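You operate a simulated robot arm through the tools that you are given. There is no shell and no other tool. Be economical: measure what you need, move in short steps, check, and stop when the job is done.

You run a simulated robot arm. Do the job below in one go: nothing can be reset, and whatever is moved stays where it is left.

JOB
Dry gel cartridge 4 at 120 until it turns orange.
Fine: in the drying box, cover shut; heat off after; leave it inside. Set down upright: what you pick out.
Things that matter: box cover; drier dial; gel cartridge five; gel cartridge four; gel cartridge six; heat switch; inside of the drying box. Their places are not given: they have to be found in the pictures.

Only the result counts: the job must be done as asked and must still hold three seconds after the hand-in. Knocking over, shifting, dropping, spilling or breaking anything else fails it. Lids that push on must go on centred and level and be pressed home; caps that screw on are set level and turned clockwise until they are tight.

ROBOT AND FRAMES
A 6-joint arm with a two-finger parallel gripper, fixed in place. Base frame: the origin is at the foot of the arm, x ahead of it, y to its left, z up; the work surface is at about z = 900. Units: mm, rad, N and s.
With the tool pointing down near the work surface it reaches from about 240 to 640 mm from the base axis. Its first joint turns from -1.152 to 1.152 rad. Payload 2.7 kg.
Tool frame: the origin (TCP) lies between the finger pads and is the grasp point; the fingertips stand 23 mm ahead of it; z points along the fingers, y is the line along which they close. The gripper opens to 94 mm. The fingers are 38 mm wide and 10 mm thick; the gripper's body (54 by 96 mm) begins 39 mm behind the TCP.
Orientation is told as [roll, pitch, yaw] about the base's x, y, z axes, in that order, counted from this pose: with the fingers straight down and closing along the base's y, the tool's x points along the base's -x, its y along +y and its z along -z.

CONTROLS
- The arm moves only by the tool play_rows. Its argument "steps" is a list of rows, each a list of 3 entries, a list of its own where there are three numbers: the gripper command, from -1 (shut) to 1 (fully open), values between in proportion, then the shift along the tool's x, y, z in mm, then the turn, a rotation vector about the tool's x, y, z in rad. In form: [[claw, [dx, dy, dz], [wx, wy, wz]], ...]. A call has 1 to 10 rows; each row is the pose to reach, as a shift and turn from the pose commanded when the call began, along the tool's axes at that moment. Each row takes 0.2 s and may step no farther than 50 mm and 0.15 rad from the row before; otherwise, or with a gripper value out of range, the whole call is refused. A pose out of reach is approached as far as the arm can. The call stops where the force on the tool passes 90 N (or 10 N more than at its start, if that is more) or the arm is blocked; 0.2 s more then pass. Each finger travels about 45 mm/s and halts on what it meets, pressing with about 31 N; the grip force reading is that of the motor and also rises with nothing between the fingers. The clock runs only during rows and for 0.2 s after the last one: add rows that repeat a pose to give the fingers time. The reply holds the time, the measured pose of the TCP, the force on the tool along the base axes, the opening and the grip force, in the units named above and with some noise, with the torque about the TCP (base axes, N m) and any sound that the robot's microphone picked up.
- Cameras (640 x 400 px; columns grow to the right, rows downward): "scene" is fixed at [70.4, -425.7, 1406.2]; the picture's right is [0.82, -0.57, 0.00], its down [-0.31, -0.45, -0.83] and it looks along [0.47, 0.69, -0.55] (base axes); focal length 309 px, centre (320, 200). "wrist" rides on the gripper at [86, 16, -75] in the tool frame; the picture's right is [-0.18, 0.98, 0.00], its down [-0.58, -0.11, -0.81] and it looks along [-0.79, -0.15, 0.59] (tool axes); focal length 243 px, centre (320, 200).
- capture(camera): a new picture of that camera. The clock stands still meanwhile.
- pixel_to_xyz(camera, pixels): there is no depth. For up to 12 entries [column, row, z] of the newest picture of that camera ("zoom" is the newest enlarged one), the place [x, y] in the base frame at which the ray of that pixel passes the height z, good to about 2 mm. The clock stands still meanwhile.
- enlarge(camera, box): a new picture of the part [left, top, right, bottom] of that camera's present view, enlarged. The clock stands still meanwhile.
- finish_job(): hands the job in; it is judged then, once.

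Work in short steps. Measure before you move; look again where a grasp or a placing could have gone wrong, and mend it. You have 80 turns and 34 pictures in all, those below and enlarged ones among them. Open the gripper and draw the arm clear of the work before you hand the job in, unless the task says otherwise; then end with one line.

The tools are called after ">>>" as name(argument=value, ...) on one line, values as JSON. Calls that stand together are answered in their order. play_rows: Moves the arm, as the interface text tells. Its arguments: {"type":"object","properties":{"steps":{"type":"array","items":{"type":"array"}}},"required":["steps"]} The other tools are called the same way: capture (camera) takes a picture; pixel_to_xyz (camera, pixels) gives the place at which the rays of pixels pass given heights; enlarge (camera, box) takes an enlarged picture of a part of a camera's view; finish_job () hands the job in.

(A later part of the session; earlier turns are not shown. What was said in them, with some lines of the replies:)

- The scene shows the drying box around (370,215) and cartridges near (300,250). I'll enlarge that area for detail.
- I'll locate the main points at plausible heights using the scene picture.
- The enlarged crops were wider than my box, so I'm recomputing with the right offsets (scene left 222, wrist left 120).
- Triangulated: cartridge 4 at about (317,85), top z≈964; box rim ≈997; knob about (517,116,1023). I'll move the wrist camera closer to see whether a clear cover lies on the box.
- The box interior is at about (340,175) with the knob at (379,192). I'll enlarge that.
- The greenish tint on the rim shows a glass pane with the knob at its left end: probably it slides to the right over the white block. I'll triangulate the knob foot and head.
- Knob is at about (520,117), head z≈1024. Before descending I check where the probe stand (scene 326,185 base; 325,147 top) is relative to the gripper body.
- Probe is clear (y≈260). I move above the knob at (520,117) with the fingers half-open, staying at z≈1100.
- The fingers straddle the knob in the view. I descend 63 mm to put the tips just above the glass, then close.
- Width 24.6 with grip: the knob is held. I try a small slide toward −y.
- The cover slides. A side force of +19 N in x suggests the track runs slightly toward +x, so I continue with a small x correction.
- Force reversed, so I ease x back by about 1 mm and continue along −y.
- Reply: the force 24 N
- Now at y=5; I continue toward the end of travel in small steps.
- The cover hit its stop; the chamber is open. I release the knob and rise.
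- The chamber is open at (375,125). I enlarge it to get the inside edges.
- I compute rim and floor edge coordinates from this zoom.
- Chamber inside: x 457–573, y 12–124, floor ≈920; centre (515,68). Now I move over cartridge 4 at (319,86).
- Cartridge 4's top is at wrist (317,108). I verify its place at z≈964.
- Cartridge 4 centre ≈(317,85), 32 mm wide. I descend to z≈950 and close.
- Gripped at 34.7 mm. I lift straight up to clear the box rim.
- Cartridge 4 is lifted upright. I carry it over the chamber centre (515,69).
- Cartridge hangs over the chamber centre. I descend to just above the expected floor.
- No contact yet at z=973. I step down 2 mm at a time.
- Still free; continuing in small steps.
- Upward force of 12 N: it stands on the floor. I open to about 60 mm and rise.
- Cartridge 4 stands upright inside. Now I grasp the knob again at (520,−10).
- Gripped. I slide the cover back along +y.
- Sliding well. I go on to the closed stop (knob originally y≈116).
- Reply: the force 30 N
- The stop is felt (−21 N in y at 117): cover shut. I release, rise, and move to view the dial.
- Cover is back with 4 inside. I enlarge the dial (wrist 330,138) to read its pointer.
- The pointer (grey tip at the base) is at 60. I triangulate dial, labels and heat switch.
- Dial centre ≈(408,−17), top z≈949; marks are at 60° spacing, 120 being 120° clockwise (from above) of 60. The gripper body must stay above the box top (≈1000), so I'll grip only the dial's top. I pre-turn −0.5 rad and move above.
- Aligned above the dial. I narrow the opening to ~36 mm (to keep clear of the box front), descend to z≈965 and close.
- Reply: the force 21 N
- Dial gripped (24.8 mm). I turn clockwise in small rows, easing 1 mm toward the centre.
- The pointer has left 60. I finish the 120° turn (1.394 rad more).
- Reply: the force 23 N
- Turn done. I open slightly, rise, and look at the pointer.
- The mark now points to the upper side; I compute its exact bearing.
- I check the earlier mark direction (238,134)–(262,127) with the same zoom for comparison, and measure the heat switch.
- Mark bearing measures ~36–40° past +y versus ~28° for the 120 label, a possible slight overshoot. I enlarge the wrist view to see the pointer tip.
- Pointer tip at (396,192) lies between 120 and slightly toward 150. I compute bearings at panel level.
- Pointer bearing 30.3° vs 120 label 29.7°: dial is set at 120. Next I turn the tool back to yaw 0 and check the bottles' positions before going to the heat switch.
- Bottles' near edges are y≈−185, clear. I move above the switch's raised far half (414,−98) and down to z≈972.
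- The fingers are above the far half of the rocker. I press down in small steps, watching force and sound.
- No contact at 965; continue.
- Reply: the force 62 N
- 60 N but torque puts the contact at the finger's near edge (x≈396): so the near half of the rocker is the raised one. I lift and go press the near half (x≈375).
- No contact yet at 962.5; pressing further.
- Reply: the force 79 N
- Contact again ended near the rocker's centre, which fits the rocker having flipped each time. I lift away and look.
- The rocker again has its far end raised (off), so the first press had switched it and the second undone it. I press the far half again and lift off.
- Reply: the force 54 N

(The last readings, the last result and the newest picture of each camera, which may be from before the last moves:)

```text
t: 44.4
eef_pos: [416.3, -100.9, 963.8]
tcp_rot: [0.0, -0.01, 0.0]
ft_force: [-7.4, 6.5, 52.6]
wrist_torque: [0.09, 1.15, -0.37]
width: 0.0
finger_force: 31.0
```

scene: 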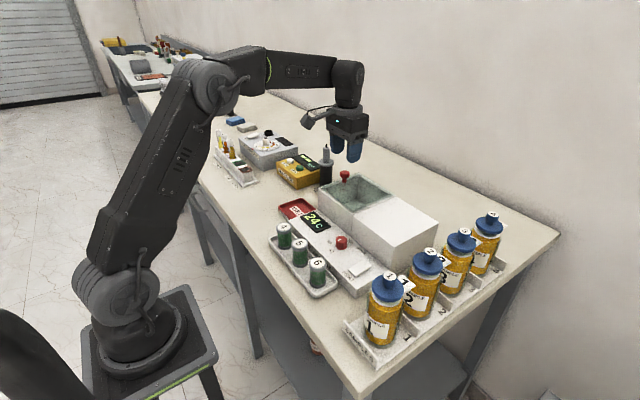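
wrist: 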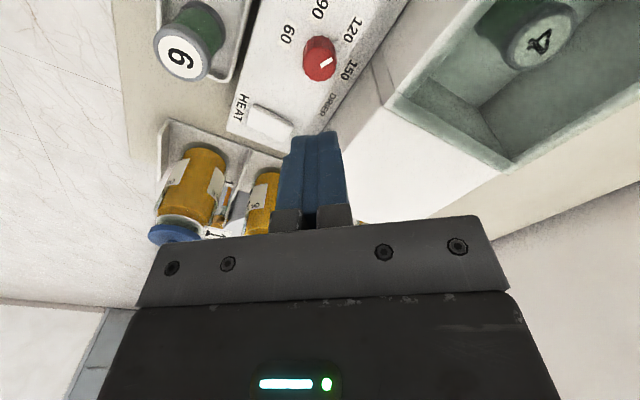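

The force pattern matches a flip. I retreat to a clear pose near the start and look at the display and rocker.

>>> play_rows(steps=[[-1, [0, 0, -40], [0, 0, 0]], [-1, [0, 0, -85], [0, 0, 0]], [-1, [20, 40, -100], [0, 0, 0]], [-1, [40, 80, -120], [0, 0, 0]], [-1, [60, 120, -140], [0, 0, 0]], [-1, [80, 160, -160], [0, 0, 0]], [-1, [100, 200, -180], [0, 0, 0]], [-1, [105, 220, -200], [0, 0, 0]]])

>>> enlarge(camera="scene", box=[300, 170, 400, 290])

```text
t: 46.2
eef_pos: [308.6, 123.0, 1158.8]
tcp_rot: [-0.001, 0.001, -0.003]
ft_force: [-0.1, -0.4, 0.7]
wrist_torque: [-0.03, -0.01, 0.05]
width: 0.0
finger_force: 30.9
```

```text
3.33 times, centred on (350, 230) of scene
```

zoom: 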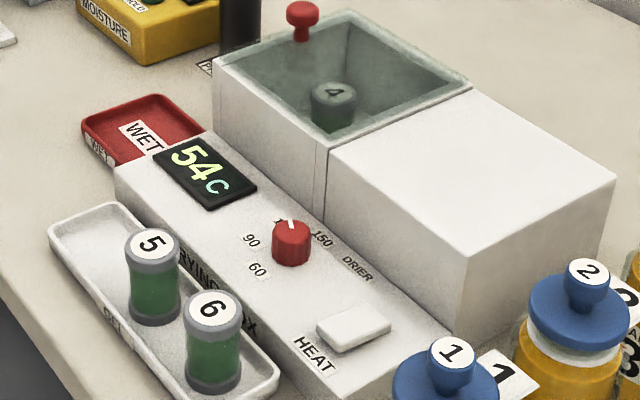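

Heat is on: 54 °C and rising, dial at 120, cover shut. I wait about 4 s in place.

>>> play_rows(steps=[[-1, [0, 0, 0], [0, 0, 0]], [-1, [0, 0, 0], [0, 0, 0]], [-1, [0, 0, 0], [0, 0, 0]], [-1, [0, 0, 0], [0, 0, 0]], [-1, [0, 0, 0], [0, 0, 0]], [-1, [0, 0, 0], [0, 0, 0]], [-1, [0, 0, 0], [0, 0, 0]], [-1, [0, 0, 0], [0, 0, 0]], [-1, [0, 0, 0], [0, 0, 0]], [-1, [0, 0, 0], [0, 0, 0]]])

>>> play_rows(steps=[[-1, [0, 0, 0], [0, 0, 0]], [-1, [0, 0, 0], [0, 0, 0]], [-1, [0, 0, 0], [0, 0, 0]], [-1, [0, 0, 0], [0, 0, 0]], [-1, [0, 0, 0], [0, 0, 0]], [-1, [0, 0, 0], [0, 0, 0]], [-1, [0, 0, 0], [0, 0, 0]], [-1, [0, 0, 0], [0, 0, 0]], [-1, [0, 0, 0], [0, 0, 0]], [-1, [0, 0, 0], [0, 0, 0]]])

>>> enlarge(camera="scene", box=[310, 165, 380, 225])

```text
t: 48.4
eef_pos: [309.5, 123.1, 1159.9]
tcp_rot: [0.001, 0.001, -0.001]
ft_force: [1.2, 0.4, 0.2]
wrist_torque: [0.03, 0.03, -0.01]
width: 0.0
finger_force: 30.7
```

```text
t: 50.6
eef_pos: [308.9, 122.8, 1159.4]
tcp_rot: [-0.001, 0.0, -0.001]
ft_force: [0.3, 0.4, -0.4]
wrist_torque: [-0.01, 0.01, 0.02]
width: 0.0
finger_force: 31.0
```

```text
6.67 times, centred on (345, 195) of scene
```

zoom: 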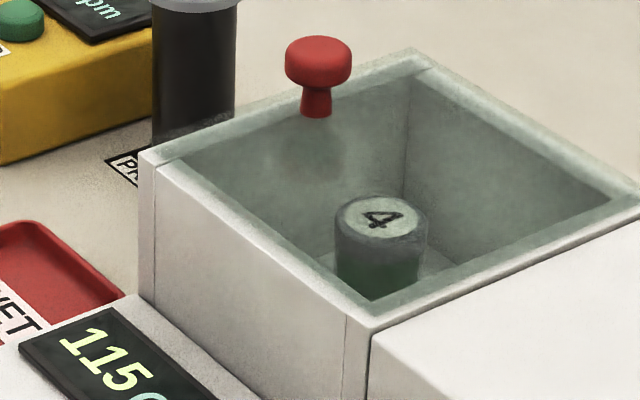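

115 °C, gel still green. I wait about 6.6 s more and look again.

>>> play_rows(steps=[[-1, [0, 0, 0], [0, 0, 0]], [-1, [0, 0, 0], [0, 0, 0]], [-1, [0, 0, 0], [0, 0, 0]], [-1, [0, 0, 0], [0, 0, 0]], [-1, [0, 0, 0], [0, 0, 0]], [-1, [0, 0, 0], [0, 0, 0]], [-1, [0, 0, 0], [0, 0, 0]], [-1, [0, 0, 0], [0, 0, 0]], [-1, [0, 0, 0], [0, 0, 0]], [-1, [0, 0, 0], [0, 0, 0]]])

>>> play_rows(steps=[[-1, [0, 0, 0], [0, 0, 0]], [-1, [0, 0, 0], [0, 0, 0]], [-1, [0, 0, 0], [0, 0, 0]], [-1, [0, 0, 0], [0, 0, 0]], [-1, [0, 0, 0], [0, 0, 0]], [-1, [0, 0, 0], [0, 0, 0]], [-1, [0, 0, 0], [0, 0, 0]], [-1, [0, 0, 0], [0, 0, 0]], [-1, [0, 0, 0], [0, 0, 0]], [-1, [0, 0, 0], [0, 0, 0]]])

>>> play_rows(steps=[[-1, [0, 0, 0], [0, 0, 0]], [-1, [0, 0, 0], [0, 0, 0]], [-1, [0, 0, 0], [0, 0, 0]], [-1, [0, 0, 0], [0, 0, 0]], [-1, [0, 0, 0], [0, 0, 0]], [-1, [0, 0, 0], [0, 0, 0]], [-1, [0, 0, 0], [0, 0, 0]], [-1, [0, 0, 0], [0, 0, 0]], [-1, [0, 0, 0], [0, 0, 0]], [-1, [0, 0, 0], [0, 0, 0]]])

>>> enlarge(camera="scene", box=[310, 165, 380, 225])

```text
t: 52.8
eef_pos: [309.4, 122.6, 1160.4]
tcp_rot: [0.0, 0.001, -0.001]
ft_force: [-0.1, 0.6, -0.1]
wrist_torque: [0.0, 0.02, -0.01]
width: 0.0
finger_force: 31.4
```

```text
t: 55.0
eef_pos: [307.6, 123.2, 1159.0]
tcp_rot: [-0.001, 0.0, -0.002]
ft_force: [-0.7, -0.7, 0.9]
wrist_torque: [0.02, 0.04, 0.0]
width: 0.2
finger_force: 31.1
```

```text
t: 57.2
eef_pos: [309.2, 122.1, 1160.2]
tcp_rot: [0.0, 0.0, -0.002]
ft_force: [-0.6, 0.3, -0.2]
wrist_torque: [0.0, 0.01, -0.01]
width: 0.0
finger_force: 30.7
```

```text
6.67 times, centred on (345, 195) of scene
```

zoom: 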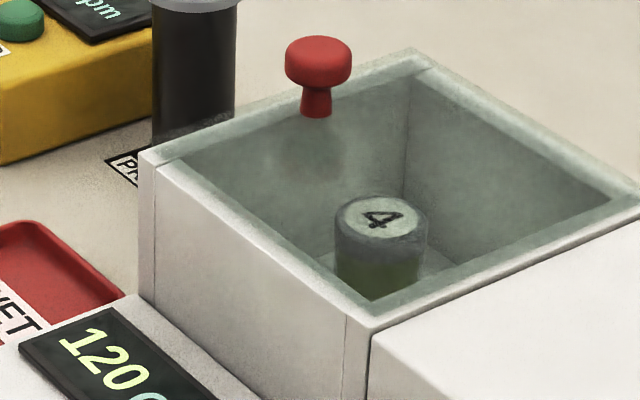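

At 120 °C the gel is turning olive. I wait about 9 s more.

>>> play_rows(steps=[[-1, [0, 0, 0], [0, 0, 0]], [-1, [0, 0, 0], [0, 0, 0]], [-1, [0, 0, 0], [0, 0, 0]], [-1, [0, 0, 0], [0, 0, 0]], [-1, [0, 0, 0], [0, 0, 0]], [-1, [0, 0, 0], [0, 0, 0]], [-1, [0, 0, 0], [0, 0, 0]], [-1, [0, 0, 0], [0, 0, 0]], [-1, [0, 0, 0], [0, 0, 0]], [-1, [0, 0, 0], [0, 0, 0]]])

>>> play_rows(steps=[[-1, [0, 0, 0], [0, 0, 0]], [-1, [0, 0, 0], [0, 0, 0]], [-1, [0, 0, 0], [0, 0, 0]], [-1, [0, 0, 0], [0, 0, 0]], [-1, [0, 0, 0], [0, 0, 0]], [-1, [0, 0, 0], [0, 0, 0]], [-1, [0, 0, 0], [0, 0, 0]], [-1, [0, 0, 0], [0, 0, 0]], [-1, [0, 0, 0], [0, 0, 0]], [-1, [0, 0, 0], [0, 0, 0]]])

>>> play_rows(steps=[[-1, [0, 0, 0], [0, 0, 0]], [-1, [0, 0, 0], [0, 0, 0]], [-1, [0, 0, 0], [0, 0, 0]], [-1, [0, 0, 0], [0, 0, 0]], [-1, [0, 0, 0], [0, 0, 0]], [-1, [0, 0, 0], [0, 0, 0]], [-1, [0, 0, 0], [0, 0, 0]], [-1, [0, 0, 0], [0, 0, 0]], [-1, [0, 0, 0], [0, 0, 0]], [-1, [0, 0, 0], [0, 0, 0]]])

>>> play_rows(steps=[[-1, [0, 0, 0], [0, 0, 0]], [-1, [0, 0, 0], [0, 0, 0]], [-1, [0, 0, 0], [0, 0, 0]], [-1, [0, 0, 0], [0, 0, 0]], [-1, [0, 0, 0], [0, 0, 0]], [-1, [0, 0, 0], [0, 0, 0]], [-1, [0, 0, 0], [0, 0, 0]], [-1, [0, 0, 0], [0, 0, 0]], [-1, [0, 0, 0], [0, 0, 0]], [-1, [0, 0, 0], [0, 0, 0]]])

>>> enlarge(camera="scene", box=[310, 165, 380, 225])

```text
t: 59.4
eef_pos: [309.3, 122.2, 1159.3]
tcp_rot: [0.001, 0.001, -0.001]
ft_force: [0.4, 0.5, 0.1]
wrist_torque: [0.01, 0.0, 0.02]
width: 0.2
finger_force: 31.5
```

```text
t: 61.6
eef_pos: [307.8, 124.2, 1158.7]
tcp_rot: [0.001, 0.0, -0.003]
ft_force: [-0.5, 0.0, 0.0]
wrist_torque: [-0.02, 0.0, 0.04]
width: 0.0
finger_force: 31.4
```

```text
t: 63.8
eef_pos: [308.7, 123.6, 1159.8]
tcp_rot: [0.0, 0.001, -0.001]
ft_force: [-0.6, 0.1, 0.2]
wrist_torque: [-0.02, 0.05, 0.04]
width: 0.1
finger_force: 31.1
```

```text
t: 66.0
eef_pos: [309.4, 122.3, 1158.3]
tcp_rot: [-0.001, 0.0, -0.002]
ft_force: [-0.3, 0.3, 1.0]
wrist_torque: [-0.03, -0.01, 0.02]
width: 0.0
finger_force: 30.9
```

```text
6.67 times, centred on (345, 195) of scene
```

zoom: 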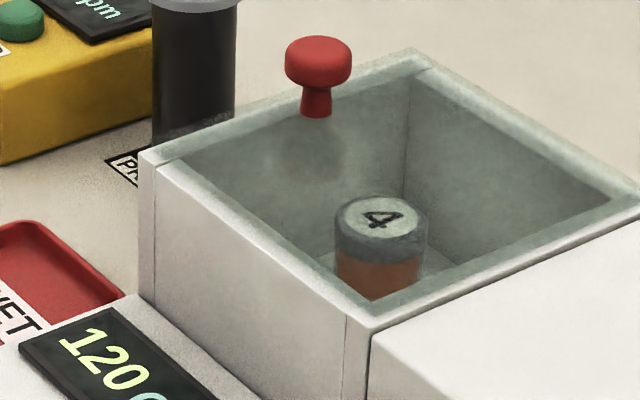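

The gel is orange. I go switch the heat off now: press the near half of the rocker (374,−99).

>>> play_rows(steps=[[-1, [-14, -44, 15], [0, 0, 0]], [-1, [-28, -88, 30], [0, 0, 0]], [-1, [-42, -132, 45], [0, 0, 0]], [-1, [-56, -176, 65], [0, 0, 0]], [-1, [-65, -217, 90], [0, 0, 0]], [-1, [-65, -222, 138], [0, 0, 0]], [-1, [-65, -222, 183], [0, 0, 0]], [-1, [-65, -222, 195], [0, 0, 0]], [-1, [-65, -222, 199], [0, 0, 0]], [-1, [-65, -222, 201.5], [0, 0, 0]]])

```text
refused: row 4 steps farther than a row can; nothing moved
```

The fourth row was slightly too long; I even out the steps.

>>> play_rows(steps=[[-1, [-14, -44, 15], [0, 0, 0]], [-1, [-28, -88, 30], [0, 0, 0]], [-1, [-42, -132, 45], [0, 0, 0]], [-1, [-56, -176, 60], [0, 0, 0]], [-1, [-65, -216, 83], [0, 0, 0]], [-1, [-65, -222, 130], [0, 0, 0]], [-1, [-65, -222, 178], [0, 0, 0]], [-1, [-65, -222, 195], [0, 0, 0]], [-1, [-65, -222, 199], [0, 0, 0]], [-1, [-65, -222, 201.5], [0, 0, 0]]])

```text
t: 68.2
eef_pos: [372.3, -101.2, 961.4]
tcp_rot: [-0.001, -0.006, 0.0]
ft_force: [-30.8, 7.2, 64.6]
wrist_torque: [0.16, -0.55, -0.05]
width: 0.2
finger_force: 30.7
```

Same signature as the earlier off-press (65 N, contact at the centre). I retreat, open the gripper and check.

>>> play_rows(steps=[[-1, [0, 0, -30], [0, 0, 0]], [-1, [0, 0, -70], [0, 0, 0]], [-1, [9, 40, -90], [0, 0, 0]], [0, [20, 84, -105], [0, 0, 0]], [0, [34, 128, -120], [0, 0, 0]], [0.5, [48, 172, -135], [0, 0, 0]], [1, [60, 210, -160], [0, 0, 0]], [1, [63, 222, -200], [0, 0, 0]], [1, [63, 222, -200], [0, 0, 0]]])

>>> enlarge(camera="scene", box=[300, 170, 400, 290])

```text
t: 70.2
eef_pos: [311.1, 121.8, 1157.3]
tcp_rot: [0.001, 0.001, -0.003]
ft_force: [-0.8, -0.1, -0.2]
wrist_torque: [0.03, 0.02, -0.02]
width: 94.3
finger_force: 0.1
```

```text
3.33 times, centred on (350, 230) of scene
```

zoom: 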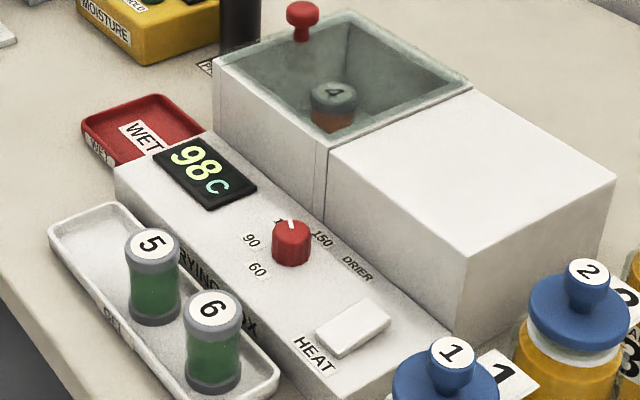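

Temperature is falling (98 °C), so heat is off; cover shut, 4 inside. I use the last picture to confirm the gel colour.

>>> enlarge(camera="scene", box=[330, 185, 370, 215])

```text
refused: no pictures are left
```

The latest picture already shows the gel orange, the heat off, the cover shut and the arm clear, so I hand the job in.

>>> finish_job()

```text
The job is handed in.
```

Cartridge 4 was dried at 120 until it turned orange; it stands upright in the shut drying box, the heat is off, and the job is handed in.
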